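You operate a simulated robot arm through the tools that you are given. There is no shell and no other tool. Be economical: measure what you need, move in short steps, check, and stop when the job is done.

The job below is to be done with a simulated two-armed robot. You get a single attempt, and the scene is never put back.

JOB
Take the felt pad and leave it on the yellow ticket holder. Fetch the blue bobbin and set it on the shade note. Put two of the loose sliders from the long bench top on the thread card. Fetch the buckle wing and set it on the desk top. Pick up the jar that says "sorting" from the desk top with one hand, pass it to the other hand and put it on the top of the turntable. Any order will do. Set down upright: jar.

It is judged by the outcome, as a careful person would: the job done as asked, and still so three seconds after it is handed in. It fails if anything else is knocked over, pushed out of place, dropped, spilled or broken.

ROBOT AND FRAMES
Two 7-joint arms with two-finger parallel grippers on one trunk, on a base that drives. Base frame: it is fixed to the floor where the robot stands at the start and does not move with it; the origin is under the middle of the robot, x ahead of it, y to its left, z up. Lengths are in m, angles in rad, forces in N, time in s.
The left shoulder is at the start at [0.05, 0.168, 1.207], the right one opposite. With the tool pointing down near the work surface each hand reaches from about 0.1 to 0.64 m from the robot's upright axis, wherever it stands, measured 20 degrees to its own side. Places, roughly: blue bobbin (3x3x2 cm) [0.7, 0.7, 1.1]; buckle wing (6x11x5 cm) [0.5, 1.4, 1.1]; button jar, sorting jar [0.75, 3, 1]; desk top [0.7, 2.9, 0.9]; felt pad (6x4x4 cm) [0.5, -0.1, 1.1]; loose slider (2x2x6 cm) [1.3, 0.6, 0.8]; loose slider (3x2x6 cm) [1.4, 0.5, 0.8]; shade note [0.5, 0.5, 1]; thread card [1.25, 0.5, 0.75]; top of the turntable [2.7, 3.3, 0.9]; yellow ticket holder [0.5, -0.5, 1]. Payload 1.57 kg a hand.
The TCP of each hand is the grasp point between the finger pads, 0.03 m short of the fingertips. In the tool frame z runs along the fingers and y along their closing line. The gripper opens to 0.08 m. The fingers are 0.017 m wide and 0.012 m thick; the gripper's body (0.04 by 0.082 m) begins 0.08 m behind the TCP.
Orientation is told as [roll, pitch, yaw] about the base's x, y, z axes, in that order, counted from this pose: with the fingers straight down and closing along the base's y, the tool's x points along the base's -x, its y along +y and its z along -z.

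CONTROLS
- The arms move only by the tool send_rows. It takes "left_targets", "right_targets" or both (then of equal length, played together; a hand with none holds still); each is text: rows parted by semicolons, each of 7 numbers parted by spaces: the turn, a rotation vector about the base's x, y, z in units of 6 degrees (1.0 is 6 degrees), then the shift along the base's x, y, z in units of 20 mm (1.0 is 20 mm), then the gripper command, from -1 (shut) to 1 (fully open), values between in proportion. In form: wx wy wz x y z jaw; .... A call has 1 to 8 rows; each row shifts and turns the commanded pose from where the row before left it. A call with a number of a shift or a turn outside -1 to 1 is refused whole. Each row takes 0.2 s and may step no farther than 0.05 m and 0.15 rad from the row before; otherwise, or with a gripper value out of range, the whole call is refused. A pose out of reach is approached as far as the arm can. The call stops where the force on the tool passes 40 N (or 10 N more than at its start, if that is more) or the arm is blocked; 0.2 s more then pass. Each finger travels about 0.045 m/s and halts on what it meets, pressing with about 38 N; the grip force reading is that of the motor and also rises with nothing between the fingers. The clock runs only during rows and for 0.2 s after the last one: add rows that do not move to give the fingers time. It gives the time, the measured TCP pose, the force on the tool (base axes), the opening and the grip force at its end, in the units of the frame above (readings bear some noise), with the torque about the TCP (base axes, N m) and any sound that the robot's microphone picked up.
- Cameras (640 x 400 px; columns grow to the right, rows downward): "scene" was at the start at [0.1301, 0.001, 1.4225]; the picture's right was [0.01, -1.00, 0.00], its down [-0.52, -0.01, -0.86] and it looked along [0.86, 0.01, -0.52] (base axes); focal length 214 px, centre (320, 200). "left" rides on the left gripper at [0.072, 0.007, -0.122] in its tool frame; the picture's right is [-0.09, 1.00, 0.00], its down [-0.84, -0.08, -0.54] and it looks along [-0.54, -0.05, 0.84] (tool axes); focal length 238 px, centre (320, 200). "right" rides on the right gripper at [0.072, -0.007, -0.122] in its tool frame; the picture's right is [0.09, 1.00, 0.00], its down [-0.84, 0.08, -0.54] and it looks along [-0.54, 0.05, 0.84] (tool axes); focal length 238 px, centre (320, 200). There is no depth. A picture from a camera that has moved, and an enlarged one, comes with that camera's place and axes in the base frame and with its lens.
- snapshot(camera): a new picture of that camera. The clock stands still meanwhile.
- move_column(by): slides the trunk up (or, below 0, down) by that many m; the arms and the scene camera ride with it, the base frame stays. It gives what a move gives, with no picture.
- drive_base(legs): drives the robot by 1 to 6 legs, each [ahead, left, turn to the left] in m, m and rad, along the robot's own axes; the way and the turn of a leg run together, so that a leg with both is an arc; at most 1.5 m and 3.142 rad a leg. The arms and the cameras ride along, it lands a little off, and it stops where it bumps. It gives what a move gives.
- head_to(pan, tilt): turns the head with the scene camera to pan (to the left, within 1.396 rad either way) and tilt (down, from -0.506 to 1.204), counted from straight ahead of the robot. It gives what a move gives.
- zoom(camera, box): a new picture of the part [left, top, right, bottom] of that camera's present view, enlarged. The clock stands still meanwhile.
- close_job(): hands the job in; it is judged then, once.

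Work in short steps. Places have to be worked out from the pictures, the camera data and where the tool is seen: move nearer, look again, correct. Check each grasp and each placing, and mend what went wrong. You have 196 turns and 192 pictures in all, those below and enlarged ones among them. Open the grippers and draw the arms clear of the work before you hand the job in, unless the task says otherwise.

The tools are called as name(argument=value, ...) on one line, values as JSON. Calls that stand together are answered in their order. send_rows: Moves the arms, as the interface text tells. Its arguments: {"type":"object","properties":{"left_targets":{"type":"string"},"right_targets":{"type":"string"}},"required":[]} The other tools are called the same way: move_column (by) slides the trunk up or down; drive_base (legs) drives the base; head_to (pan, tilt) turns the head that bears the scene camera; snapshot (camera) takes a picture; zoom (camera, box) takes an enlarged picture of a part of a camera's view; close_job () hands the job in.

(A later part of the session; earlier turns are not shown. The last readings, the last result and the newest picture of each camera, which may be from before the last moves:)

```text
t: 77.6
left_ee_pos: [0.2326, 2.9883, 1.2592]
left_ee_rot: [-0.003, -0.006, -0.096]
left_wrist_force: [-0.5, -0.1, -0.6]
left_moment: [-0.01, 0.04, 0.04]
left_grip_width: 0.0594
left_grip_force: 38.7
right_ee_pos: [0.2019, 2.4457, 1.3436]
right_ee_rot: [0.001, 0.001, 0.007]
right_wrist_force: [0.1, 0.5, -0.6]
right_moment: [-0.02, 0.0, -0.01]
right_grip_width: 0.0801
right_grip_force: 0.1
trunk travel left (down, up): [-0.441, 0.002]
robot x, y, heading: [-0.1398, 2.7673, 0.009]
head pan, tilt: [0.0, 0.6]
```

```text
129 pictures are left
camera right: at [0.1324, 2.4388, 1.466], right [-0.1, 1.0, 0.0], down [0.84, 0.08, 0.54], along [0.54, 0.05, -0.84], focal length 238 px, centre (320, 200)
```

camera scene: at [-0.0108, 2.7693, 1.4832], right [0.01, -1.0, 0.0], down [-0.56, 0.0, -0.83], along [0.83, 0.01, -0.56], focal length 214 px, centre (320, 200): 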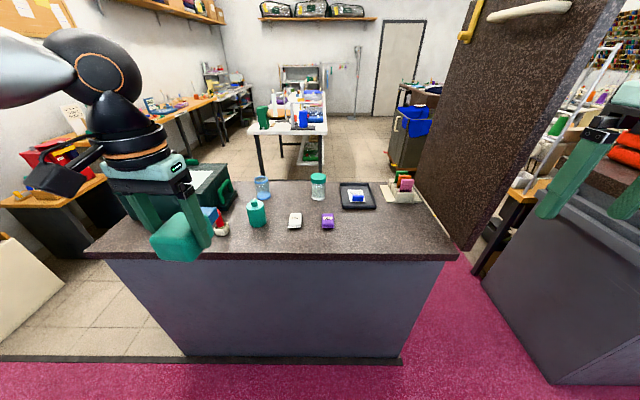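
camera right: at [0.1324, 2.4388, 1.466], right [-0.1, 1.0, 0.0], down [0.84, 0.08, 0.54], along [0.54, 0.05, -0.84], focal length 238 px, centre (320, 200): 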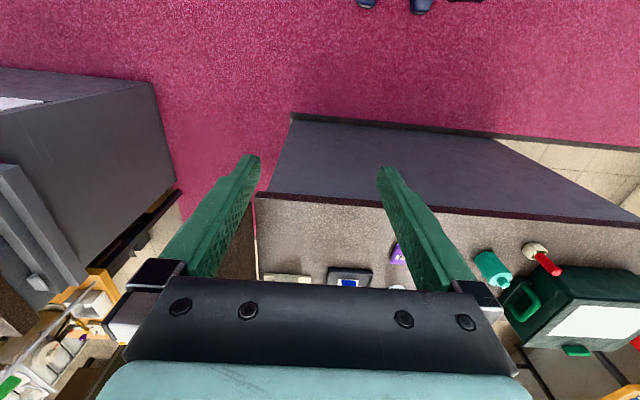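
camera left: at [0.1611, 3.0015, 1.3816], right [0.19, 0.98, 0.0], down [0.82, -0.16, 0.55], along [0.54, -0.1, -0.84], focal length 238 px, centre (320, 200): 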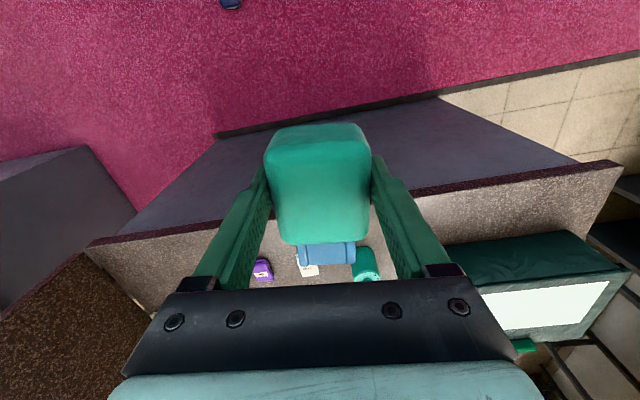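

zoom(camera="scene", box=[200, 160, 440, 270])

zoom(camera="scene", box=[290, 160, 390, 222])

zoom(camera="scene", box=[220, 160, 320, 222])

```text
2.67 times, centred on (320, 215) of scene
camera zoom: at [-0.0108, 2.7693, 1.4832], right [0.01, -1.0, 0.0], down [-0.56, 0.0, -0.83], along [0.83, 0.01, -0.56], focal length 572 px, centre (320, 160)
```

zoom: 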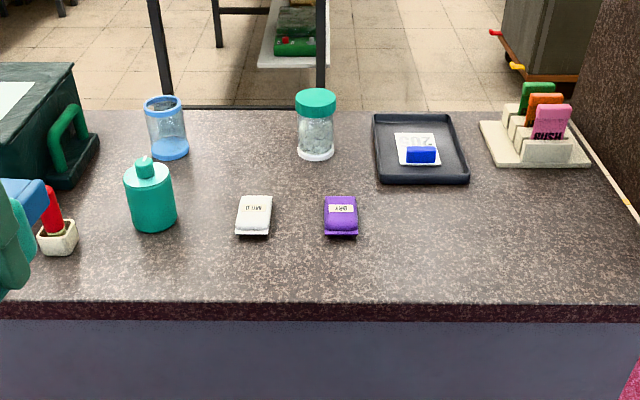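

```text
6.40 times, centred on (340, 191) of scene
camera zoom: at [-0.0108, 2.7693, 1.4832], right [0.01, -1.0, 0.0], down [-0.56, 0.0, -0.83], along [0.83, 0.01, -0.56], focal length 1373 px, centre (192, 258)
```

zoom: 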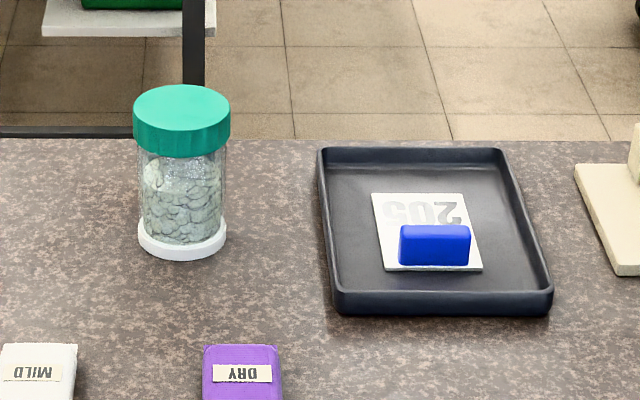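

```text
6.40 times, centred on (270, 191) of scene
camera zoom: at [-0.0108, 2.7693, 1.4832], right [0.01, -1.0, 0.0], down [-0.56, 0.0, -0.83], along [0.83, 0.01, -0.56], focal length 1373 px, centre (640, 258)
```

zoom: 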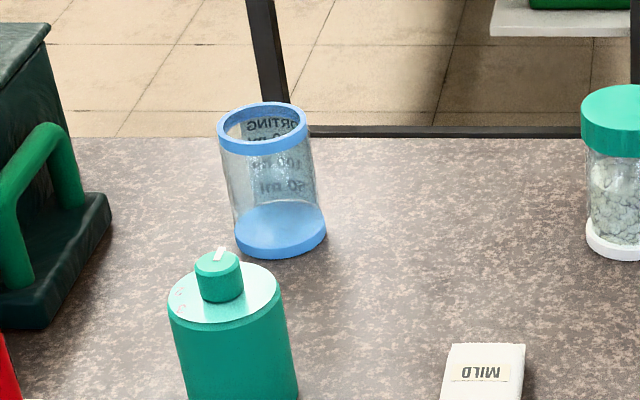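

The blue jar shows "SORTING" (mirrored from behind); the mint-lid jar is the button jar. Desk z≈0.89, front edge x≈0.54; a clear spot for the buckle is ≈(0.63,2.62). Driving 0.25 ahead and 0.17 to the right.

drive_base(legs=[[0, -0.2, 0], [0.24, 0, 0]])

head_to(pan=0.2, tilt=0.8)

snapshot(camera="scene")

snapshot(camera="left")

```text
t: 80.6
left_ee_pos: [0.4731, 2.7927, 1.26]
left_ee_rot: [-0.004, -0.005, -0.096]
left_wrist_force: [0.2, 0.4, -0.2]
left_moment: [-0.03, 0.03, -0.04]
left_grip_width: 0.0592
left_grip_force: 38.3
right_ee_pos: [0.444, 2.2489, 1.3433]
right_ee_rot: [0.003, 0.001, 0.005]
right_wrist_force: [0.1, -0.4, 0.6]
right_moment: [0.01, 0.03, 0.02]
right_grip_width: 0.0799
right_grip_force: 0.0
trunk travel left (down, up): [-0.441, 0.002]
robot x, y, heading: [0.101, 2.5709, 0.007]
head pan, tilt: [0.0, 0.6]
```

```text
t: 81.3
left_ee_pos: [0.4748, 2.7917, 1.2588]
left_ee_rot: [-0.003, -0.005, -0.096]
left_wrist_force: [-0.5, 0.0, -0.8]
left_moment: [0.02, 0.06, 0.01]
left_grip_width: 0.0591
left_grip_force: 38.6
right_ee_pos: [0.4447, 2.2494, 1.3442]
right_ee_rot: [0.003, -0.003, 0.005]
right_wrist_force: [-0.3, -0.4, 0.3]
right_moment: [-0.02, -0.04, -0.01]
right_grip_width: 0.0801
right_grip_force: 0.1
trunk travel left (down, up): [-0.441, 0.002]
robot x, y, heading: [0.1035, 2.5711, 0.005]
head pan, tilt: [0.201, 0.799]
```

```text
125 pictures are left
camera scene: at [0.2213, 2.5892, 1.4664], right [0.21, -0.98, 0.0], down [-0.7, -0.15, -0.7], along [0.68, 0.14, -0.72], focal length 214 px, centre (320, 200)
```

scene: 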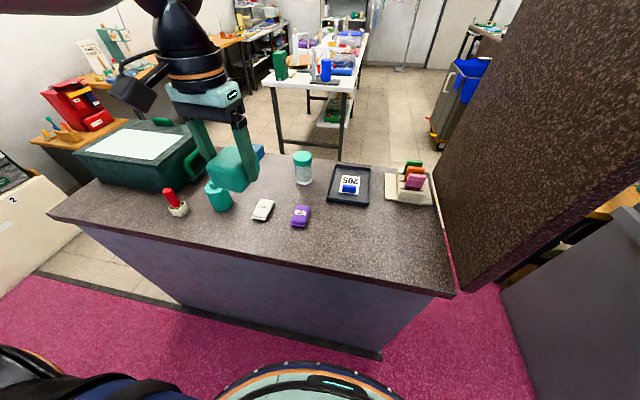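

```text
124 pictures are left
camera left: at [0.4026, 2.8054, 1.3817], right [0.19, 0.98, 0.0], down [0.82, -0.16, 0.55], along [0.54, -0.1, -0.84], focal length 238 px, centre (320, 200)
```

left: 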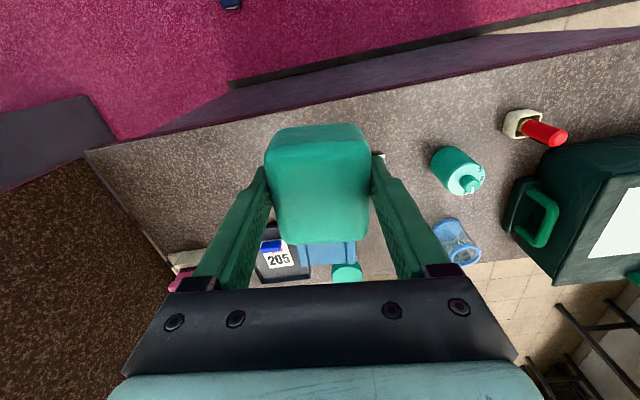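

Desk z≈0.90, front edge x≈0.49. The right hand is close to the tall panel, so I draw it back first, then move 10 cm right.

send_rows(right_targets="0 0 0 -1 0 0 1;0 0 0 -1 0 0 1;0 0 0 -1 0 0 1;0 0 0 -1 0 0 1;0 0 0 -1 0 0 1;0 0 0 -1 0 0 1;0 0 0 -1 0.5 0 1;0 0 0 0 0.5 0 1")

drive_base(legs=[[0, -0.1, 0]])

send_rows(left_targets="0 0 0 0.8 -0.8 -1 -1;0 0 0 0.8 -0.8 -1 -1;0 0 0 0.8 -0.8 -1 -1;0 0 0 0.8 -0.8 -1 -1;0 0 0 0.8 -0.8 -1 -1;0 0 0 0.8 -0.8 -1 -1;0 0 0 0.8 -0.2 -1 -1;0 0 0 0.5 0 -1 -1")

snapshot(camera="scene")

snapshot(camera="left")

```text
t: 83.1
left_ee_pos: [0.4744, 2.792, 1.2591]
left_ee_rot: [-0.005, -0.006, -0.097]
left_wrist_force: [-0.2, -0.3, -0.8]
left_moment: [0.01, 0.03, -0.02]
left_grip_width: 0.0595
left_grip_force: 38.1
right_ee_pos: [0.3264, 2.2946, 1.3267]
right_ee_rot: [0.002, -0.001, 0.005]
right_wrist_force: [-0.6, -0.6, 0.4]
right_moment: [0.04, -0.01, 0.0]
right_grip_width: 0.0799
right_grip_force: 0.1
right hand out of reach, approached as far as the arm can: row 3, 4, 5, 6
trunk travel left (down, up): [-0.441, 0.002]
robot x, y, heading: [0.1039, 2.5739, 0.007]
head pan, tilt: [0.201, 0.799]
```

```text
t: 84.2
left_ee_pos: [0.474, 2.6907, 1.2586]
left_ee_rot: [-0.003, -0.006, -0.096]
left_wrist_force: [0.1, 0.1, -0.7]
left_moment: [0.03, 0.04, -0.02]
left_grip_width: 0.0597
left_grip_force: 37.8
right_ee_pos: [0.3266, 2.1949, 1.3267]
right_ee_rot: [0.001, -0.002, 0.007]
right_wrist_force: [-0.9, -1.0, -0.4]
right_moment: [0.02, 0.01, 0.02]
right_grip_width: 0.08
right_grip_force: 0.1
trunk travel left (down, up): [-0.441, 0.002]
robot x, y, heading: [0.1025, 2.4718, 0.009]
head pan, tilt: [0.201, 0.799]
```

```text
t: 86.0
left_ee_pos: [0.5673, 2.6341, 1.1041]
left_ee_rot: [-0.003, -0.007, -0.097]
left_wrist_force: [0.0, -0.7, -1.2]
left_moment: [0.01, 0.05, 0.0]
left_grip_width: 0.0598
left_grip_force: 38.2
left hand out of reach, approached as far as the arm can: row 5, 6, 7, 8
right_ee_pos: [0.327, 2.1963, 1.3268]
right_ee_rot: [0.0, -0.002, 0.006]
right_wrist_force: [-0.4, -0.2, 0.3]
right_moment: [0.02, -0.01, -0.01]
right_grip_width: 0.08
right_grip_force: 0.0
trunk travel left (down, up): [-0.441, 0.002]
robot x, y, heading: [0.1049, 2.4716, 0.004]
head pan, tilt: [0.201, 0.799]
```

```text
123 pictures are left
camera scene: at [0.2221, 2.4901, 1.4663], right [0.21, -0.98, 0.0], down [-0.7, -0.15, -0.7], along [0.68, 0.14, -0.72], focal length 214 px, centre (320, 200)
```

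scene: 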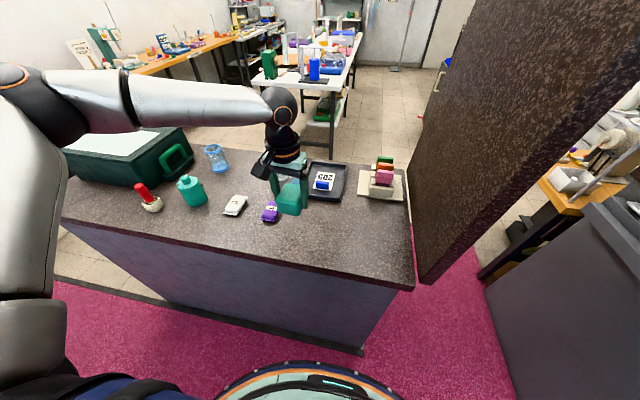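

```text
122 pictures are left
camera left: at [0.4949, 2.6479, 1.2265], right [0.19, 0.98, 0.0], down [0.82, -0.16, 0.55], along [0.54, -0.11, -0.84], focal length 238 px, centre (320, 200)
```

left: 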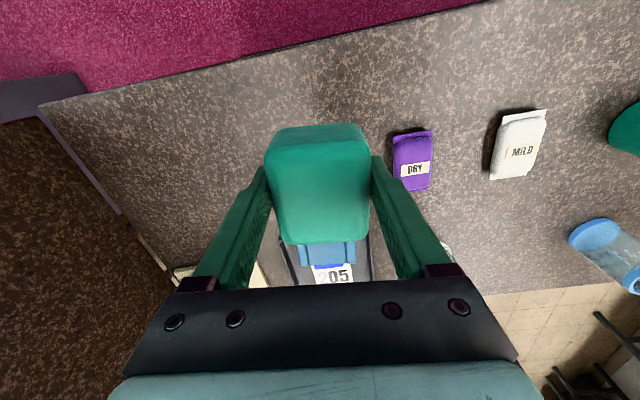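

Spot below is free (purple DRY pouch at (0.66,2.75)). Lowering toward the desk at about (0.58,2.62).

send_rows(left_targets="0 0 0 0 0 -1 -1;0 0 0 0.2 -0.3 -1 -1;0 0 0 0.3 -0.3 -1 -1;0 0 0 0.3 0 -1 -1;0 0 0 0 0 -1 -1;0 0 0 0 0 -1 -1;0 0 0 0 0 -0.7 -1;0 0 0 0 0 0 -1")

snapshot(camera="left")

zoom(camera="scene", box=[220, 140, 420, 265])

```text
t: 87.8
left_ee_pos: [0.5443, 2.6698, 0.9975]
left_ee_rot: [-0.005, -0.008, -0.096]
left_wrist_force: [-0.4, 0.0, -1.1]
left_moment: [0.01, 0.04, 0.0]
left_grip_width: 0.0593
left_grip_force: 37.9
left hand out of reach, approached as far as the arm can: row 1, 2, 3, 4, 5, 6, 7
right_ee_pos: [0.3262, 2.1955, 1.327]
right_ee_rot: [0.002, -0.002, 0.007]
right_wrist_force: [0.0, 0.9, 0.7]
right_moment: [0.0, -0.02, 0.0]
right_grip_width: 0.0804
right_grip_force: 0.0
trunk travel left (down, up): [-0.441, 0.002]
robot x, y, heading: [0.1031, 2.471, 0.009]
head pan, tilt: [0.201, 0.799]
```

```text
121 pictures are left
camera left: at [0.4717, 2.6835, 1.1194], right [0.19, 0.98, 0.0], down [0.82, -0.15, 0.55], along [0.54, -0.11, -0.84], focal length 238 px, centre (320, 200)
```

left: 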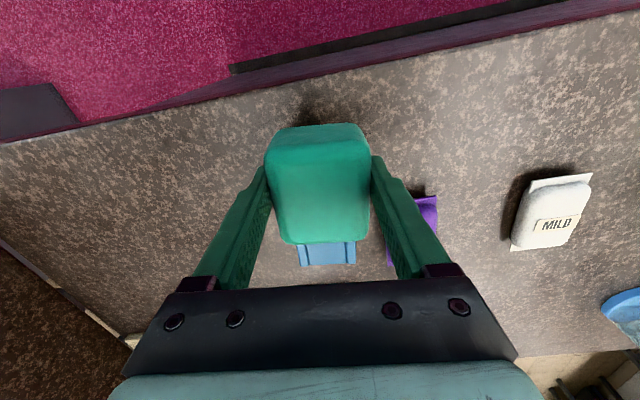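

```text
3.20 times, centred on (320, 202) of scene
camera zoom: at [0.2221, 2.49, 1.4663], right [0.21, -0.98, 0.0], down [-0.7, -0.15, -0.7], along [0.68, 0.14, -0.72], focal length 686 px, centre (320, 192)
```

zoom: 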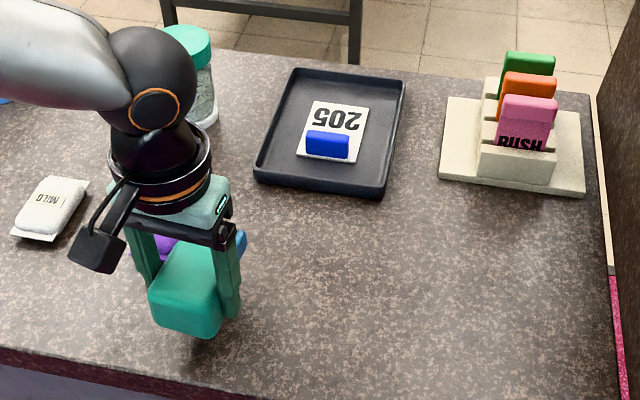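

The trunk is too high for this; lowering it 5 cm brings the hand to ≈0.947 and restores reach.

move_column(by=-0.04)

send_rows(left_targets="0 0 0 0 -0.5 0.5 -1;0 0 0 0.2 -0.6 0.5 -1;0 0 0 0.4 -0.6 0.5 -1;0 0 0 0.4 -0.6 0.5 -1;0 0 0 0 0 0 -1")

move_column(by=-0.08)

snapshot(camera="left")

```text
t: 88.7
left_ee_pos: [0.5424, 2.6683, 0.9608]
left_ee_rot: [-0.003, -0.012, -0.094]
left_wrist_force: [-2.9, 4.5, 28.3]
left_moment: [0.66, 1.04, -0.13]
left_grip_width: 0.0596
left_grip_force: 38.3
right_ee_pos: [0.3254, 2.1967, 1.2882]
right_ee_rot: [0.001, -0.004, 0.005]
right_wrist_force: [0.1, -1.1, -0.1]
right_moment: [-0.02, 0.03, -0.01]
right_grip_width: 0.0802
right_grip_force: 0.0
trunk travel left (down, up): [-0.401, 0.042]
robot x, y, heading: [0.1029, 2.475, 0.009]
head pan, tilt: [0.201, 0.799]
```

```text
t: 89.9
left_ee_pos: [0.5507, 2.6418, 1.0072]
left_ee_rot: [-0.008, -0.007, -0.097]
left_wrist_force: [0.1, 0.3, -1.5]
left_moment: [0.03, -0.01, -0.02]
left_grip_width: 0.0596
left_grip_force: 38.2
left hand out of reach, approached as far as the arm can: row 2, 3, 4
right_ee_pos: [0.3274, 2.1968, 1.2867]
right_ee_rot: [0.002, -0.002, 0.005]
right_wrist_force: [-0.1, -0.1, 0.4]
right_moment: [-0.01, -0.01, 0.0]
right_grip_width: 0.0798
right_grip_force: 0.0
trunk travel left (down, up): [-0.401, 0.042]
robot x, y, heading: [0.1012, 2.4727, 0.007]
head pan, tilt: [0.201, 0.799]
```

```text
t: 90.8
left_ee_pos: [0.5525, 2.641, 0.9557]
left_ee_rot: [-0.01, -0.032, -0.094]
left_wrist_force: [-9.2, 0.7, 20.3]
left_moment: [0.47, -0.19, 0.21]
left_grip_width: 0.0596
left_grip_force: 38.4
right_ee_pos: [0.3263, 2.1957, 1.2241]
right_ee_rot: [0.004, -0.002, 0.005]
right_wrist_force: [1.1, 0.1, 0.0]
right_moment: [0.0, 0.06, -0.01]
right_grip_width: 0.0802
right_grip_force: 0.0
trunk travel left (down, up): [-0.338, 0.104]
robot x, y, heading: [0.1041, 2.4711, 0.001]
head pan, tilt: [0.201, 0.799]
stopped: the force on the tool passed its limit (the readings are from after the stop); the commanded pose is now the measured one
```

```text
119 pictures are left
camera left: at [0.48, 2.6547, 1.0755], right [0.19, 0.98, -0.01], down [0.81, -0.15, 0.57], along [0.56, -0.11, -0.82], focal length 238 px, centre (320, 200)
```

left: 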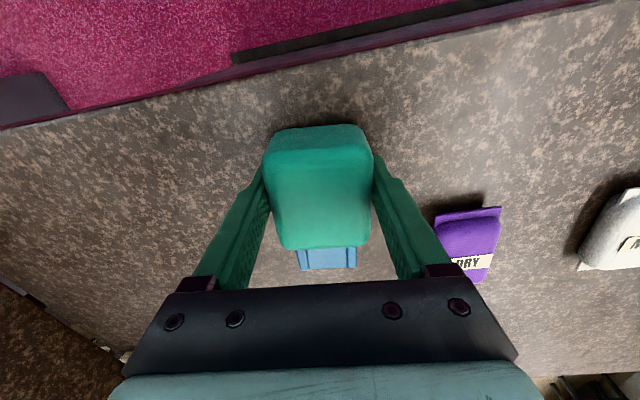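

The buckle is resting on the desk (contact at TCP z≈0.957, so desk z≈0.92). Relieve slightly, release, and lift.

send_rows(left_targets="0 0 0 0 0 0.1 -1;0 0 0 0 0 0 -1")

snapshot(camera="left")

```text
t: 91.3
left_ee_pos: [0.5551, 2.6397, 0.9536]
left_ee_rot: [-0.009, -0.031, -0.094]
left_wrist_force: [-0.7, -2.7, 12.3]
left_moment: [0.26, -0.44, -0.03]
left_grip_width: 0.0594
left_grip_force: 38.6
right_ee_pos: [0.3257, 2.1945, 1.2234]
right_ee_rot: [0.002, -0.002, 0.004]
right_wrist_force: [-1.4, -0.4, -0.1]
right_moment: [-0.02, 0.01, 0.0]
right_grip_width: 0.0801
right_grip_force: 0.1
trunk travel left (down, up): [-0.338, 0.104]
robot x, y, heading: [0.1026, 2.4722, 0.004]
head pan, tilt: [0.201, 0.799]
```

```text
118 pictures are left
camera left: at [0.4802, 2.6548, 1.0756], right [0.19, 0.98, -0.01], down [0.81, -0.15, 0.57], along [0.56, -0.11, -0.82], focal length 238 px, centre (320, 200)
```

left: 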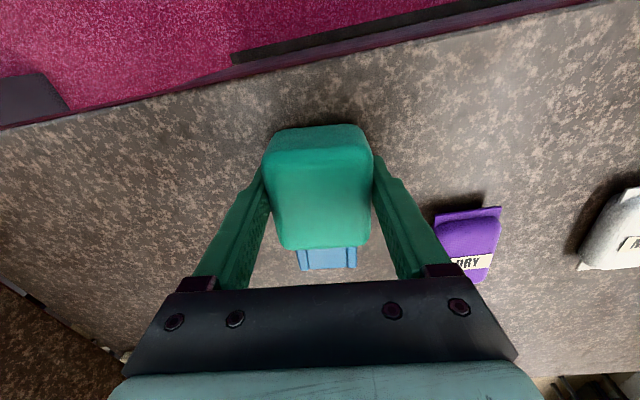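

Still in contact and flat. Releasing now, then rising.

send_rows(left_targets="0 0 0 0 0 0 1;0 0 0 0 0 0 1;0 0 0 0 0 0 1;0 0 0 0 0 0.6 1;0 0 0 0 0 0.8 1;0 0 0 0 0 1 1;0 0 0 -0.5 0.5 1 1;0 0 0 -0.5 0.5 1 1")

zoom(camera="scene", box=[180, 120, 420, 270])

snapshot(camera="left")

```text
t: 93.2
left_ee_pos: [0.5351, 2.6616, 1.0421]
left_ee_rot: [-0.006, -0.027, -0.095]
left_wrist_force: [0.1, 0.1, 0.1]
left_moment: [-0.01, -0.02, 0.0]
left_grip_width: 0.0799
left_grip_force: 0.0
right_ee_pos: [0.3269, 2.1967, 1.2241]
right_ee_rot: [0.002, -0.001, 0.005]
right_wrist_force: [-0.6, -0.3, -0.9]
right_moment: [0.01, -0.01, 0.0]
right_grip_width: 0.0799
right_grip_force: 0.1
trunk travel left (down, up): [-0.338, 0.104]
robot x, y, heading: [0.1061, 2.4722, 0.006]
head pan, tilt: [0.201, 0.799]
```

```text
2.67 times, centred on (300, 195) of scene
camera zoom: at [0.2216, 2.4902, 1.3637], right [0.21, -0.98, 0.0], down [-0.7, -0.15, -0.7], along [0.68, 0.14, -0.72], focal length 572 px, centre (373, 213)
```

zoom: 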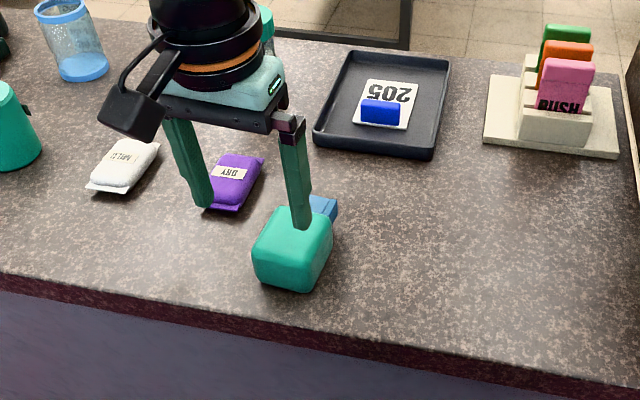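

```text
116 pictures are left
camera left: at [0.4602, 2.6758, 1.1629], right [0.19, 0.98, -0.01], down [0.81, -0.15, 0.57], along [0.55, -0.11, -0.82], focal length 238 px, centre (320, 200)
```

left: 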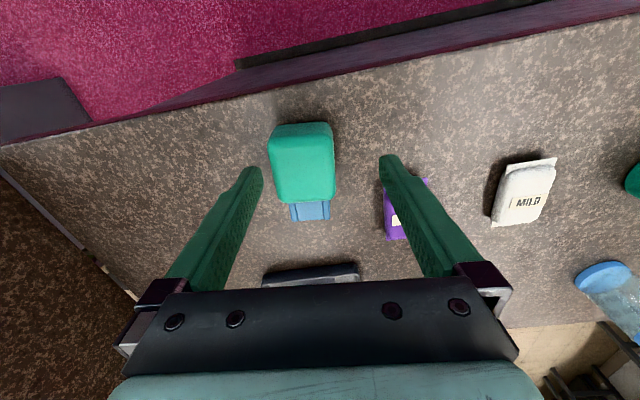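

Buckle wing is on the desk. Next the jar at ≈(0.825,3.04), ~11 cm tall, ~6.6 cm wide. I raise the left hand to a neutral pose, raise the trunk, and drive so the jar is front-left.

send_rows(left_targets="0 0.2 0.9 -0.5 0.5 1 1;0 0 0 -0.5 0.5 1 1;0 0 0 -0.5 0.5 1 1;0 0 0 -0.5 0.5 1 1;0 0 0 -0.5 0.5 1 1;0 0 0 -0.5 0.8 0.5 1;0 0 0 0 0.8 0 1;0 0 0 0 0.8 0 1")

move_column(by=0.1)

drive_base(legs=[[0, 0.38, 0], [0.1, 0, 0]])

snapshot(camera="scene")

snapshot(camera="left")

```text
t: 95.0
left_ee_pos: [0.475, 2.7593, 1.1522]
left_ee_rot: [-0.01, -0.007, 0.001]
left_wrist_force: [0.1, -0.3, -0.1]
left_moment: [0.0, -0.01, -0.03]
left_grip_width: 0.08
left_grip_force: 0.0
right_ee_pos: [0.3261, 2.1974, 1.2244]
right_ee_rot: [0.001, -0.002, 0.006]
right_wrist_force: [-0.3, 0.4, 0.0]
right_moment: [0.04, -0.02, -0.01]
right_grip_width: 0.08
right_grip_force: 0.0
trunk travel left (down, up): [-0.338, 0.104]
robot x, y, heading: [0.1003, 2.4709, 0.009]
head pan, tilt: [0.201, 0.799]
```

```text
t: 96.3
left_ee_pos: [0.4734, 2.7592, 1.2531]
left_ee_rot: [-0.01, -0.008, -0.001]
left_wrist_force: [0.2, 0.2, 0.1]
left_moment: [0.01, 0.0, -0.02]
left_grip_width: 0.0798
left_grip_force: 0.1
right_ee_pos: [0.3257, 2.1962, 1.3235]
right_ee_rot: [0.001, -0.001, 0.006]
right_wrist_force: [0.5, 0.2, 0.7]
right_moment: [0.0, -0.03, 0.02]
right_grip_width: 0.08
right_grip_force: 0.1
trunk travel left (down, up): [-0.438, 0.004]
robot x, y, heading: [0.1023, 2.4683, 0.006]
head pan, tilt: [0.201, 0.799]
```

```text
t: 99.4
left_ee_pos: [0.5717, 3.1418, 1.2525]
left_ee_rot: [-0.009, -0.007, 0.002]
left_wrist_force: [0.6, 0.1, -0.4]
left_moment: [0.01, 0.02, 0.0]
left_grip_width: 0.0799
left_grip_force: 0.1
right_ee_pos: [0.4252, 2.5782, 1.3243]
right_ee_rot: [0.001, -0.002, 0.008]
right_wrist_force: [1.1, -0.5, 0.3]
right_moment: [0.0, 0.02, -0.02]
right_grip_width: 0.0802
right_grip_force: 0.1
trunk travel left (down, up): [-0.438, 0.004]
robot x, y, heading: [0.1988, 2.8563, 0.007]
head pan, tilt: [0.201, 0.799]
```

```text
115 pictures are left
camera scene: at [0.3193, 2.8722, 1.4636], right [0.21, -0.98, 0.0], down [-0.7, -0.15, -0.7], along [0.68, 0.15, -0.72], focal length 214 px, centre (320, 200)
```

scene: 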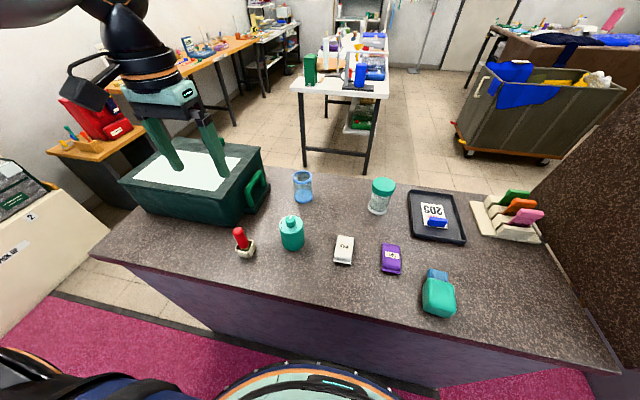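

```text
114 pictures are left
camera left: at [0.499, 3.1489, 1.3742], right [0.09, 1.0, -0.01], down [0.83, -0.07, 0.55], along [0.55, -0.06, -0.84], focal length 238 px, centre (320, 200)
```

left: 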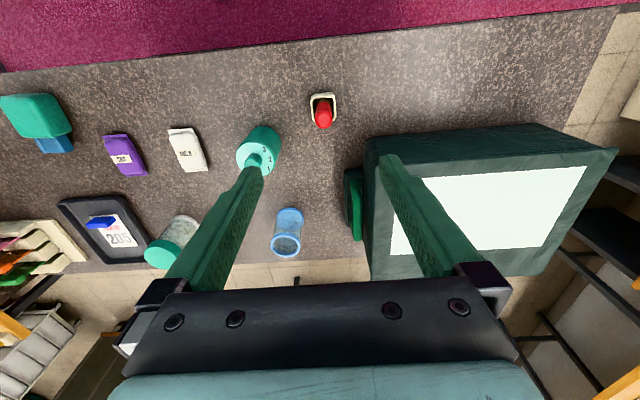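

Jar at ≈(0.83,3.042), top ≈1.03. Driving a further 6 cm ahead (will stop if blocked), then moving the hand over the jar.

drive_base(legs=[[0.055, -0.03, 0]])

send_rows(left_targets="0 0 0 0.5 -0.7 0 1;0 0 0 0.7 -0.7 0 1;0 0 0 0.9 -0.7 0 1;0 0 0 0.9 -0.4 -0.3 1;0 0 0 0.9 0 -0.3 1;0 0 0 0.9 0 -0.3 1;0 0 0 0 0 0 1")

snapshot(camera="left")

```text
t: 100.5
left_ee_pos: [0.6016, 3.1222, 1.2528]
left_ee_rot: [-0.008, -0.009, 0.008]
left_wrist_force: [0.0, -0.2, 0.2]
left_moment: [-0.04, -0.02, 0.06]
left_grip_width: 0.0801
left_grip_force: 0.0
right_ee_pos: [0.4587, 2.5583, 1.3237]
right_ee_rot: [0.001, -0.001, 0.014]
right_wrist_force: [0.0, 0.7, 0.2]
right_moment: [-0.02, -0.04, 0.03]
right_grip_width: 0.0801
right_grip_force: 0.0
trunk travel left (down, up): [-0.438, 0.004]
robot x, y, heading: [0.2336, 2.8318, 0.013]
head pan, tilt: [0.201, 0.799]
stopped in leg 1: the robot was blocked; the commanded pose is now the measured one
```

```text
t: 102.0
left_ee_pos: [0.6991, 3.0729, 1.2337]
left_ee_rot: [-0.008, -0.006, 0.006]
left_wrist_force: [0.4, -0.2, -0.4]
left_moment: [-0.02, 0.0, -0.03]
left_grip_width: 0.08
left_grip_force: 0.0
right_ee_pos: [0.4599, 2.5583, 1.3237]
right_ee_rot: [0.002, 0.001, 0.012]
right_wrist_force: [-0.6, -0.5, -0.1]
right_moment: [-0.01, 0.02, 0.0]
right_grip_width: 0.0798
right_grip_force: 0.0
trunk travel left (down, up): [-0.438, 0.004]
robot x, y, heading: [0.2337, 2.8306, 0.02]
head pan, tilt: [0.201, 0.799]
```

```text
113 pictures are left
camera left: at [0.625, 3.0791, 1.3561], right [0.08, 1.0, -0.01], down [0.83, -0.07, 0.55], along [0.55, -0.05, -0.84], focal length 238 px, centre (320, 200)
```

left: 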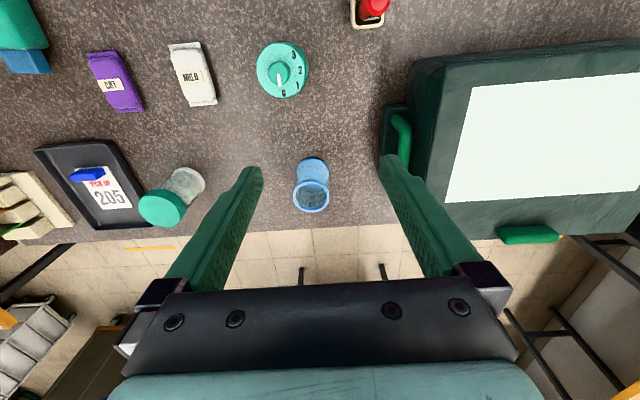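

Jar centre (0.832,3.044). Moving ahead while descending to z≈1.12, still above the jar rim.

send_rows(left_targets="0 0 0 0 -0.3 -1 1;0 0 0 0.3 -0.3 -1 1;0 0 0 0.7 -0.3 -1 1;0 0 0 0.9 -0.3 -1 1;0 0 0 0.9 -0.25 -0.9 1;0 0 0 0.9 0 -0.5 1;0 0 0 0.9 0 0 1;0 0 0 0.9 0 0 1")

snapshot(camera="left")

```text
t: 103.8
left_ee_pos: [0.7639, 3.071, 1.1302]
left_ee_rot: [-0.01, -0.009, 0.006]
left_wrist_force: [0.0, 0.3, 0.3]
left_moment: [0.02, 0.02, 0.01]
left_grip_width: 0.0801
left_grip_force: 0.1
left hand out of reach, approached as far as the arm can: row 5, 6, 7, 8
right_ee_pos: [0.46, 2.5592, 1.3231]
right_ee_rot: [0.001, 0.003, 0.012]
right_wrist_force: [-0.7, -0.5, 0.2]
right_moment: [0.03, 0.01, -0.03]
right_grip_width: 0.0802
right_grip_force: 0.0
trunk travel left (down, up): [-0.438, 0.004]
robot x, y, heading: [0.2309, 2.8339, 0.014]
head pan, tilt: [0.201, 0.799]
```

```text
112 pictures are left
camera left: at [0.6907, 3.0786, 1.2521], right [0.08, 1.0, -0.01], down [0.83, -0.07, 0.55], along [0.55, -0.05, -0.84], focal length 238 px, centre (320, 200)
```

left: 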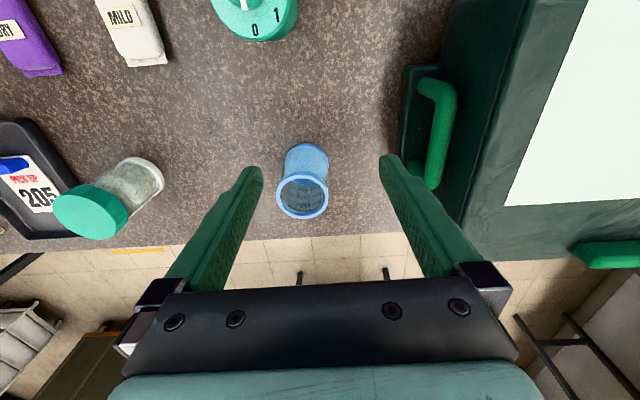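

Out of reach from this side; the jar sits near the desk's far edge, and the turntable and sliders are also on the far side. I'll retract and look for the way around.

send_rows(left_targets="0 0 0 -1 0.3 1 1;0 0 0 -1 0.3 1 1;0 0 0 -1 0.3 1 1;0 0 0 -1 0.3 1 1;0 0 0 -1 0.3 1 1;0 0 0 -1 0.3 1 1;0 0 0 -1 0 0 1;0 0 0 -1 0 0 1")

drive_base(legs=[[-0.3, 0, 0], [0, -0.9, 0]])

head_to(pan=0.0, tilt=0.5)

snapshot(camera="scene")

```text
t: 105.7
left_ee_pos: [0.6035, 3.1078, 1.251]
left_ee_rot: [-0.01, -0.007, 0.008]
left_wrist_force: [-0.2, 0.3, -0.1]
left_moment: [-0.02, 0.02, 0.02]
left_grip_width: 0.0804
left_grip_force: 0.0
right_ee_pos: [0.4583, 2.5594, 1.3235]
right_ee_rot: [0.001, -0.001, 0.011]
right_wrist_force: [-0.2, -0.4, 1.0]
right_moment: [0.02, -0.03, 0.01]
right_grip_width: 0.08
right_grip_force: 0.1
trunk travel left (down, up): [-0.438, 0.004]
robot x, y, heading: [0.2329, 2.8328, 0.013]
head pan, tilt: [0.201, 0.799]
```

```text
t: 112.0
left_ee_pos: [0.3178, 2.1996, 1.2504]
left_ee_rot: [-0.009, -0.006, 0.001]
left_wrist_force: [-0.8, 0.4, -0.7]
left_moment: [0.01, 0.01, -0.04]
left_grip_width: 0.0799
left_grip_force: 0.1
right_ee_pos: [0.169, 1.6512, 1.3228]
right_ee_rot: [0.001, 0.001, 0.007]
right_wrist_force: [0.0, 0.4, 0.4]
right_moment: [-0.01, 0.03, 0.0]
right_grip_width: 0.08
right_grip_force: 0.0
trunk travel left (down, up): [-0.438, 0.004]
robot x, y, heading: [-0.0565, 1.9295, 0.008]
head pan, tilt: [0.201, 0.799]
```

```text
t: 112.8
left_ee_pos: [0.3165, 2.1996, 1.2507]
left_ee_rot: [-0.01, -0.007, 0.001]
left_wrist_force: [-0.2, 0.3, 0.6]
left_moment: [0.0, 0.01, -0.02]
left_grip_width: 0.0802
left_grip_force: 0.1
right_ee_pos: [0.1682, 1.6524, 1.3237]
right_ee_rot: [0.001, 0.0, 0.007]
right_wrist_force: [0.2, -0.1, 0.1]
right_moment: [-0.02, -0.02, 0.01]
right_grip_width: 0.0802
right_grip_force: 0.1
trunk travel left (down, up): [-0.438, 0.004]
robot x, y, heading: [-0.0594, 1.9258, 0.007]
head pan, tilt: [0.0, 0.499]
```

```text
111 pictures are left
camera scene: at [0.0749, 1.929, 1.4895], right [0.01, -1.0, 0.0], down [-0.48, 0.0, -0.88], along [0.88, 0.01, -0.48], focal length 214 px, centre (320, 200)
```

scene: 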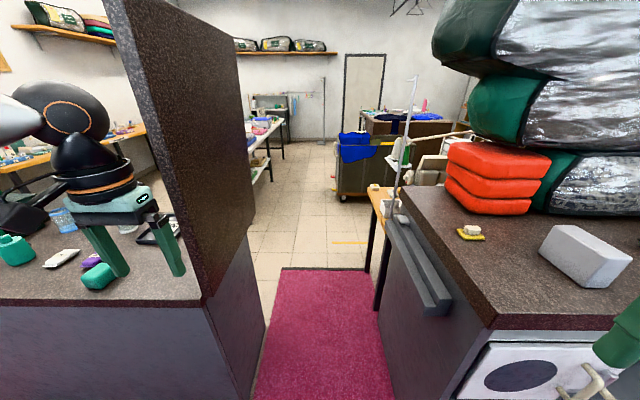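

The gap (y≈1.48–2.27) is passable sideways: I tuck the left hand close, turn to face −y, and go through moving left so elbows run along the corridor.

send_rows(left_targets="0 0 0 -1 0 0.5 1;0 0 0 -1 0 0.5 1;0 0 0 -1 0 0.5 1;0 0 0 -1 0 0.5 1;0 0 0 -1 0 0.5 1;0 0 0 -1 0 0.5 1;0 0 0 -1 0 0 1;0 0 0 0 0 0 1")

drive_base(legs=[[0, -0.02, -1.571]])

head_to(pan=0.6, tilt=0.6)

snapshot(camera="scene")

head_to(pan=1.39, tilt=0.4)

snapshot(camera="scene")

```text
t: 114.6
left_ee_pos: [0.1764, 2.201, 1.3096]
left_ee_rot: [-0.012, -0.004, 0.0]
left_wrist_force: [0.2, 0.5, 0.2]
left_moment: [-0.03, -0.01, -0.02]
left_grip_width: 0.0799
left_grip_force: 0.0
right_ee_pos: [0.169, 1.652, 1.3232]
right_ee_rot: [0.001, 0.003, 0.006]
right_wrist_force: [0.6, -0.4, -0.2]
right_moment: [0.0, 0.02, 0.0]
right_grip_width: 0.0801
right_grip_force: 0.0
trunk travel left (down, up): [-0.438, 0.004]
robot x, y, heading: [-0.0586, 1.9253, 0.01]
head pan, tilt: [0.0, 0.499]
```

```text
t: 118.9
left_ee_pos: [0.1992, 1.6778, 1.3093]
left_ee_rot: [-0.009, -0.007, -1.584]
left_wrist_force: [0.5, -0.1, -0.4]
left_moment: [-0.02, 0.0, 0.02]
left_grip_width: 0.0801
left_grip_force: 0.0
right_ee_pos: [-0.3497, 1.695, 1.3234]
right_ee_rot: [0.002, 0.001, -1.58]
right_wrist_force: [-0.6, 0.3, 0.2]
right_moment: [0.0, -0.02, 0.02]
right_grip_width: 0.0799
right_grip_force: 0.0
trunk travel left (down, up): [-0.438, 0.004]
robot x, y, heading: [-0.0694, 1.9139, -1.577]
head pan, tilt: [0.0, 0.499]
```

```text
t: 119.9
left_ee_pos: [0.1981, 1.6779, 1.3104]
left_ee_rot: [-0.01, -0.007, -1.585]
left_wrist_force: [0.2, -0.1, -0.6]
left_moment: [0.03, 0.02, 0.02]
left_grip_width: 0.0802
left_grip_force: 0.1
right_ee_pos: [-0.3497, 1.6948, 1.3235]
right_ee_rot: [0.002, 0.002, -1.582]
right_wrist_force: [-0.8, -0.6, -0.2]
right_moment: [0.0, 0.01, 0.0]
right_grip_width: 0.0799
right_grip_force: 0.0
trunk travel left (down, up): [-0.438, 0.004]
robot x, y, heading: [-0.0693, 1.9174, -1.574]
head pan, tilt: [0.6, 0.6]
```

```text
110 pictures are left
camera scene: at [-0.0197, 1.8018, 1.4805], right [-0.83, -0.56, 0.0], down [-0.32, 0.47, -0.83], along [0.46, -0.68, -0.56], focal length 214 px, centre (320, 200)
```

scene: 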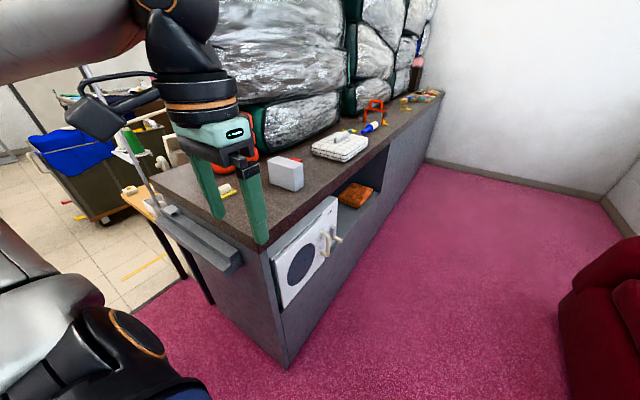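

```text
t: 121.0
left_ee_pos: [0.1989, 1.6781, 1.3089]
left_ee_rot: [-0.009, -0.007, -1.583]
left_wrist_force: [0.3, 0.2, 0.5]
left_moment: [-0.01, -0.04, 0.03]
left_grip_width: 0.0799
left_grip_force: 0.0
right_ee_pos: [-0.3491, 1.695, 1.3233]
right_ee_rot: [0.002, 0.001, -1.581]
right_wrist_force: [-0.3, 0.7, 0.3]
right_moment: [0.02, -0.04, 0.04]
right_grip_width: 0.08
right_grip_force: 0.0
trunk travel left (down, up): [-0.438, 0.004]
robot x, y, heading: [-0.067, 1.9159, -1.576]
head pan, tilt: [1.389, 0.4]
```

```text
109 pictures are left
camera scene: at [0.0219, 1.8577, 1.4987], right [-0.19, -0.98, 0.0], down [-0.38, 0.07, -0.92], along [0.9, -0.17, -0.39], focal length 214 px, centre (320, 200)
```

scene: 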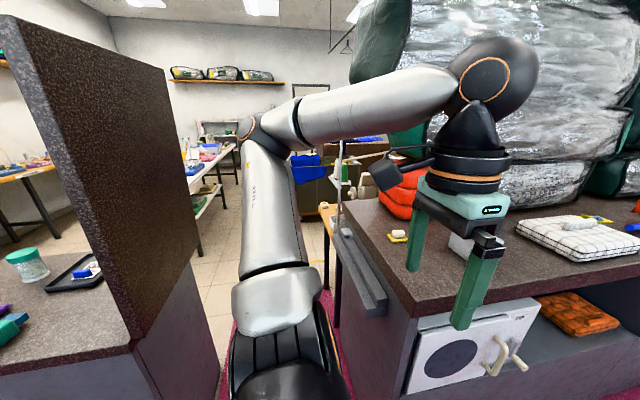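

The corridor looks clear in this orientation. Driving 0.7 m left (base +x), checking midway.

drive_base(legs=[[0, 0.7, 0]])

snapshot(camera="scene")

```text
t: 124.9
left_ee_pos: [0.8975, 1.6711, 1.3099]
left_ee_rot: [-0.008, -0.008, -1.588]
left_wrist_force: [-0.1, -0.5, 0.5]
left_moment: [-0.01, 0.05, -0.01]
left_grip_width: 0.0799
left_grip_force: 0.1
right_ee_pos: [0.3488, 1.6892, 1.323]
right_ee_rot: [0.002, 0.003, -1.581]
right_wrist_force: [0.7, 0.6, -0.2]
right_moment: [-0.01, 0.04, 0.0]
right_grip_width: 0.0797
right_grip_force: 0.1
trunk travel left (down, up): [-0.438, 0.004]
robot x, y, heading: [0.6304, 1.9105, -1.576]
head pan, tilt: [1.389, 0.4]
```

```text
108 pictures are left
camera scene: at [0.7203, 1.8519, 1.4987], right [-0.19, -0.98, 0.0], down [-0.38, 0.07, -0.92], along [0.9, -0.17, -0.39], focal length 214 px, centre (320, 200)
```

scene: 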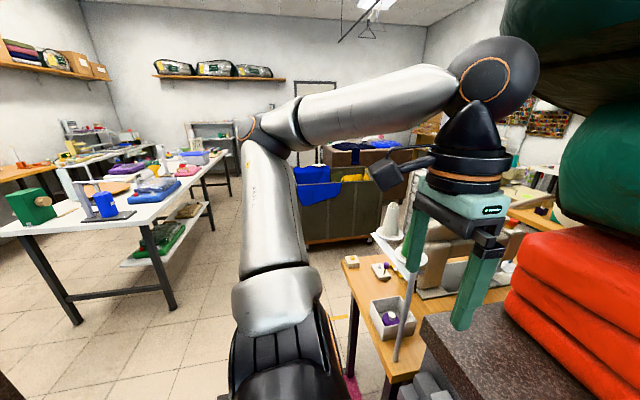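

The pole is at about (1.10,1.54), clear of the hand (y≈1.65 front). Continuing 0.75 m.

drive_base(legs=[[-0.02, 0.3, 0], [0, 0.5, 0]])

head_to(pan=0.5, tilt=0.5)

snapshot(camera="scene")

head_to(pan=0.0, tilt=0.5)

snapshot(camera="scene")

```text
t: 129.5
left_ee_pos: [1.7001, 1.6854, 1.3097]
left_ee_rot: [-0.009, -0.007, -1.584]
left_wrist_force: [-0.6, -0.4, -0.1]
left_moment: [0.02, 0.01, -0.02]
left_grip_width: 0.0801
left_grip_force: 0.2
right_ee_pos: [1.1518, 1.7026, 1.3234]
right_ee_rot: [0.001, 0.003, -1.578]
right_wrist_force: [0.7, 0.3, 0.4]
right_moment: [0.02, 0.04, -0.01]
right_grip_width: 0.08
right_grip_force: 0.0
trunk travel left (down, up): [-0.438, 0.004]
robot x, y, heading: [1.4276, 1.9213, -1.577]
head pan, tilt: [1.389, 0.4]
```

```text
t: 130.7
left_ee_pos: [1.6992, 1.6861, 1.3094]
left_ee_rot: [-0.008, -0.008, -1.583]
left_wrist_force: [0.1, -0.7, -0.4]
left_moment: [-0.02, 0.0, -0.01]
left_grip_width: 0.0801
left_grip_force: 0.0
right_ee_pos: [1.1517, 1.7022, 1.3227]
right_ee_rot: [0.002, 0.003, -1.58]
right_wrist_force: [-0.4, 0.9, 0.2]
right_moment: [0.02, -0.01, -0.05]
right_grip_width: 0.0799
right_grip_force: 0.1
trunk travel left (down, up): [-0.438, 0.004]
robot x, y, heading: [1.4319, 1.9222, -1.576]
head pan, tilt: [0.499, 0.499]
```

```text
107 pictures are left
camera scene: at [1.4739, 1.8032, 1.4896], right [-0.88, -0.47, 0.0], down [-0.23, 0.42, -0.88], along [0.42, -0.77, -0.48], focal length 214 px, centre (320, 200)
```

scene: 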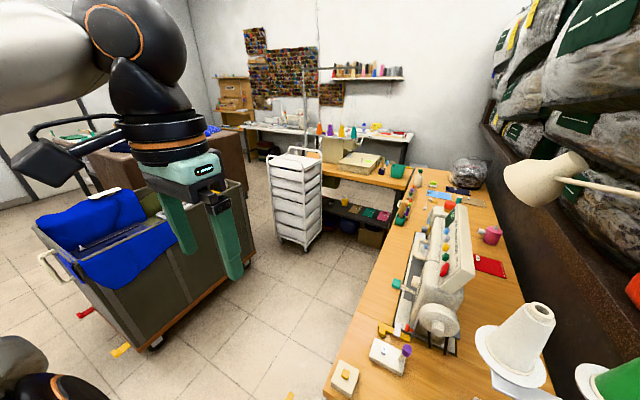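

```text
t: 131.6
left_ee_pos: [1.7004, 1.6859, 1.3102]
left_ee_rot: [-0.008, -0.008, -1.583]
left_wrist_force: [0.7, 0.7, 0.8]
left_moment: [-0.01, -0.04, 0.03]
left_grip_width: 0.0799
left_grip_force: 0.1
right_ee_pos: [1.1505, 1.7034, 1.3226]
right_ee_rot: [0.002, 0.002, -1.58]
right_wrist_force: [0.1, -0.4, -1.0]
right_moment: [-0.03, 0.05, -0.03]
right_grip_width: 0.0802
right_grip_force: 0.0
trunk travel left (down, up): [-0.438, 0.004]
robot x, y, heading: [1.4324, 1.9245, -1.579]
head pan, tilt: [0.0, 0.499]
```

```text
106 pictures are left
camera scene: at [1.4303, 1.7924, 1.4896], right [-1.0, 0.01, 0.0], down [0.0, 0.48, -0.88], along [0.0, -0.88, -0.48], focal length 214 px, centre (320, 200)
```

scene: 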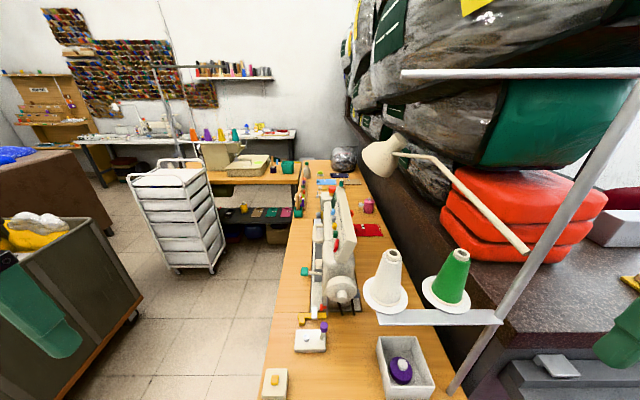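

We're on the far side; the tan long bench with the sewing machine is here for later. First the jar: I back to open space, turn to face the desk (−x), and approach.

drive_base(legs=[[-0.3, 0.2, 0], [-0.2, 0, 0], [0, 0, -1.571]])

head_to(pan=-0.3, tilt=0.5)

snapshot(camera="scene")

```text
t: 138.9
left_ee_pos: [1.3966, 2.1538, 1.3091]
left_ee_rot: [-0.01, -0.008, 3.13]
left_wrist_force: [-0.3, 0.7, -0.2]
left_moment: [-0.02, 0.0, -0.02]
left_grip_width: 0.08
left_grip_force: 0.2
right_ee_pos: [1.4124, 2.7013, 1.3237]
right_ee_rot: [0.003, 0.001, 3.134]
right_wrist_force: [-0.1, -0.3, -0.8]
right_moment: [-0.03, 0.0, -0.03]
right_grip_width: 0.0801
right_grip_force: 0.1
trunk travel left (down, up): [-0.438, 0.004]
robot x, y, heading: [1.6349, 2.4223, 3.137]
head pan, tilt: [0.0, 0.499]
```

```text
t: 139.7
left_ee_pos: [1.3974, 2.1533, 1.3093]
left_ee_rot: [-0.009, -0.007, 3.131]
left_wrist_force: [0.8, 0.7, 0.4]
left_moment: [0.0, 0.0, 0.0]
left_grip_width: 0.08
left_grip_force: 0.0
right_ee_pos: [1.4134, 2.7029, 1.3221]
right_ee_rot: [0.001, 0.003, 3.135]
right_wrist_force: [0.0, 0.1, -0.1]
right_moment: [0.01, -0.01, 0.0]
right_grip_width: 0.0803
right_grip_force: 0.0
trunk travel left (down, up): [-0.438, 0.004]
robot x, y, heading: [1.6379, 2.4253, 3.138]
head pan, tilt: [-0.3, 0.499]
```

```text
105 pictures are left
camera scene: at [1.5074, 2.45, 1.4896], right [0.3, 0.95, 0.0], down [0.46, -0.14, -0.88], along [-0.84, 0.26, -0.48], focal length 214 px, centre (320, 200)
```

scene: 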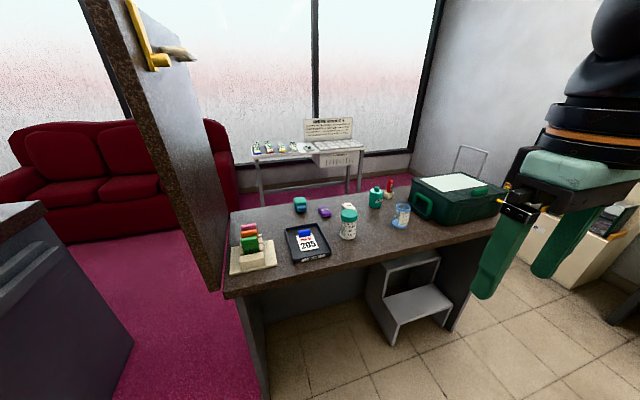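

This side has good access: desk edge x≈1.02, jar at ≈(0.85,3.04). Driving to about (1.30,2.85) facing the desk.

drive_base(legs=[[0, -0.42, 0], [0.32, 0, 0]])

head_to(pan=-0.2, tilt=0.7)

snapshot(camera="scene")

snapshot(camera="right")

```text
t: 144.1
left_ee_pos: [1.0758, 2.5758, 1.3095]
left_ee_rot: [-0.01, -0.008, 3.13]
left_wrist_force: [-0.2, -0.3, 0.0]
left_moment: [-0.05, -0.02, -0.01]
left_grip_width: 0.0799
left_grip_force: 0.0
right_ee_pos: [1.0928, 3.1238, 1.3237]
right_ee_rot: [0.001, 0.002, 3.133]
right_wrist_force: [-0.8, -0.9, 0.9]
right_moment: [-0.01, -0.01, 0.03]
right_grip_width: 0.0802
right_grip_force: 0.0
trunk travel left (down, up): [-0.438, 0.004]
robot x, y, heading: [1.3112, 2.8478, 3.136]
head pan, tilt: [-0.3, 0.499]
```

```text
t: 144.8
left_ee_pos: [1.0775, 2.5763, 1.3098]
left_ee_rot: [-0.008, -0.007, 3.13]
left_wrist_force: [-0.3, 0.2, 0.5]
left_moment: [0.0, -0.01, -0.02]
left_grip_width: 0.08
left_grip_force: 0.1
right_ee_pos: [1.0943, 3.124, 1.3235]
right_ee_rot: [0.003, -0.001, 3.134]
right_wrist_force: [-0.5, -0.5, 0.1]
right_moment: [-0.02, 0.0, 0.0]
right_grip_width: 0.0799
right_grip_force: 0.2
trunk travel left (down, up): [-0.438, 0.004]
robot x, y, heading: [1.3097, 2.8471, 3.138]
head pan, tilt: [-0.201, 0.7]
```

```text
104 pictures are left
camera scene: at [1.1908, 2.8625, 1.472], right [0.21, 0.98, 0.0], down [0.63, -0.13, -0.77], along [-0.75, 0.16, -0.64], focal length 214 px, centre (320, 200)
```

scene: 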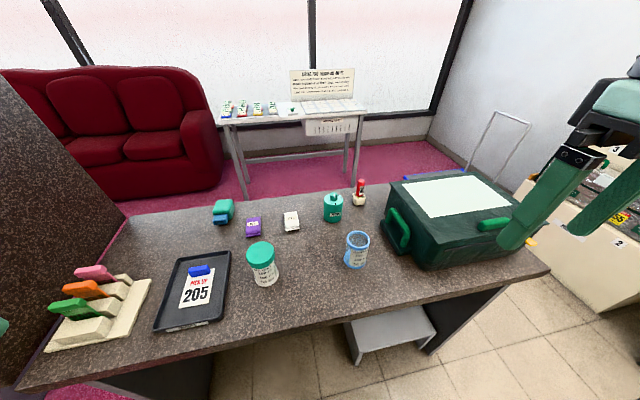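

```text
103 pictures are left
camera right: at [1.1674, 3.1313, 1.4458], right [0.08, -1.0, 0.0], down [-0.84, -0.07, 0.54], along [-0.54, -0.05, -0.84], focal length 238 px, centre (320, 200)
```

right: 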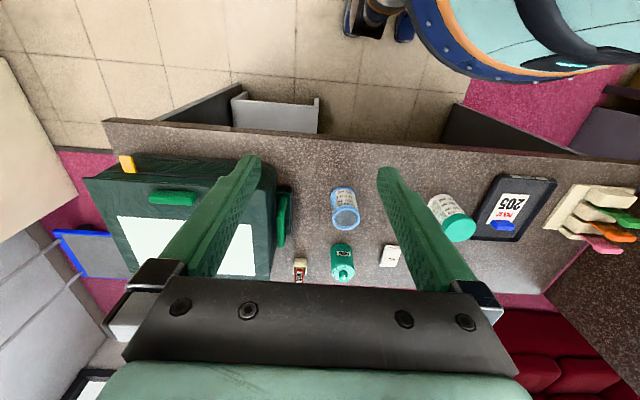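

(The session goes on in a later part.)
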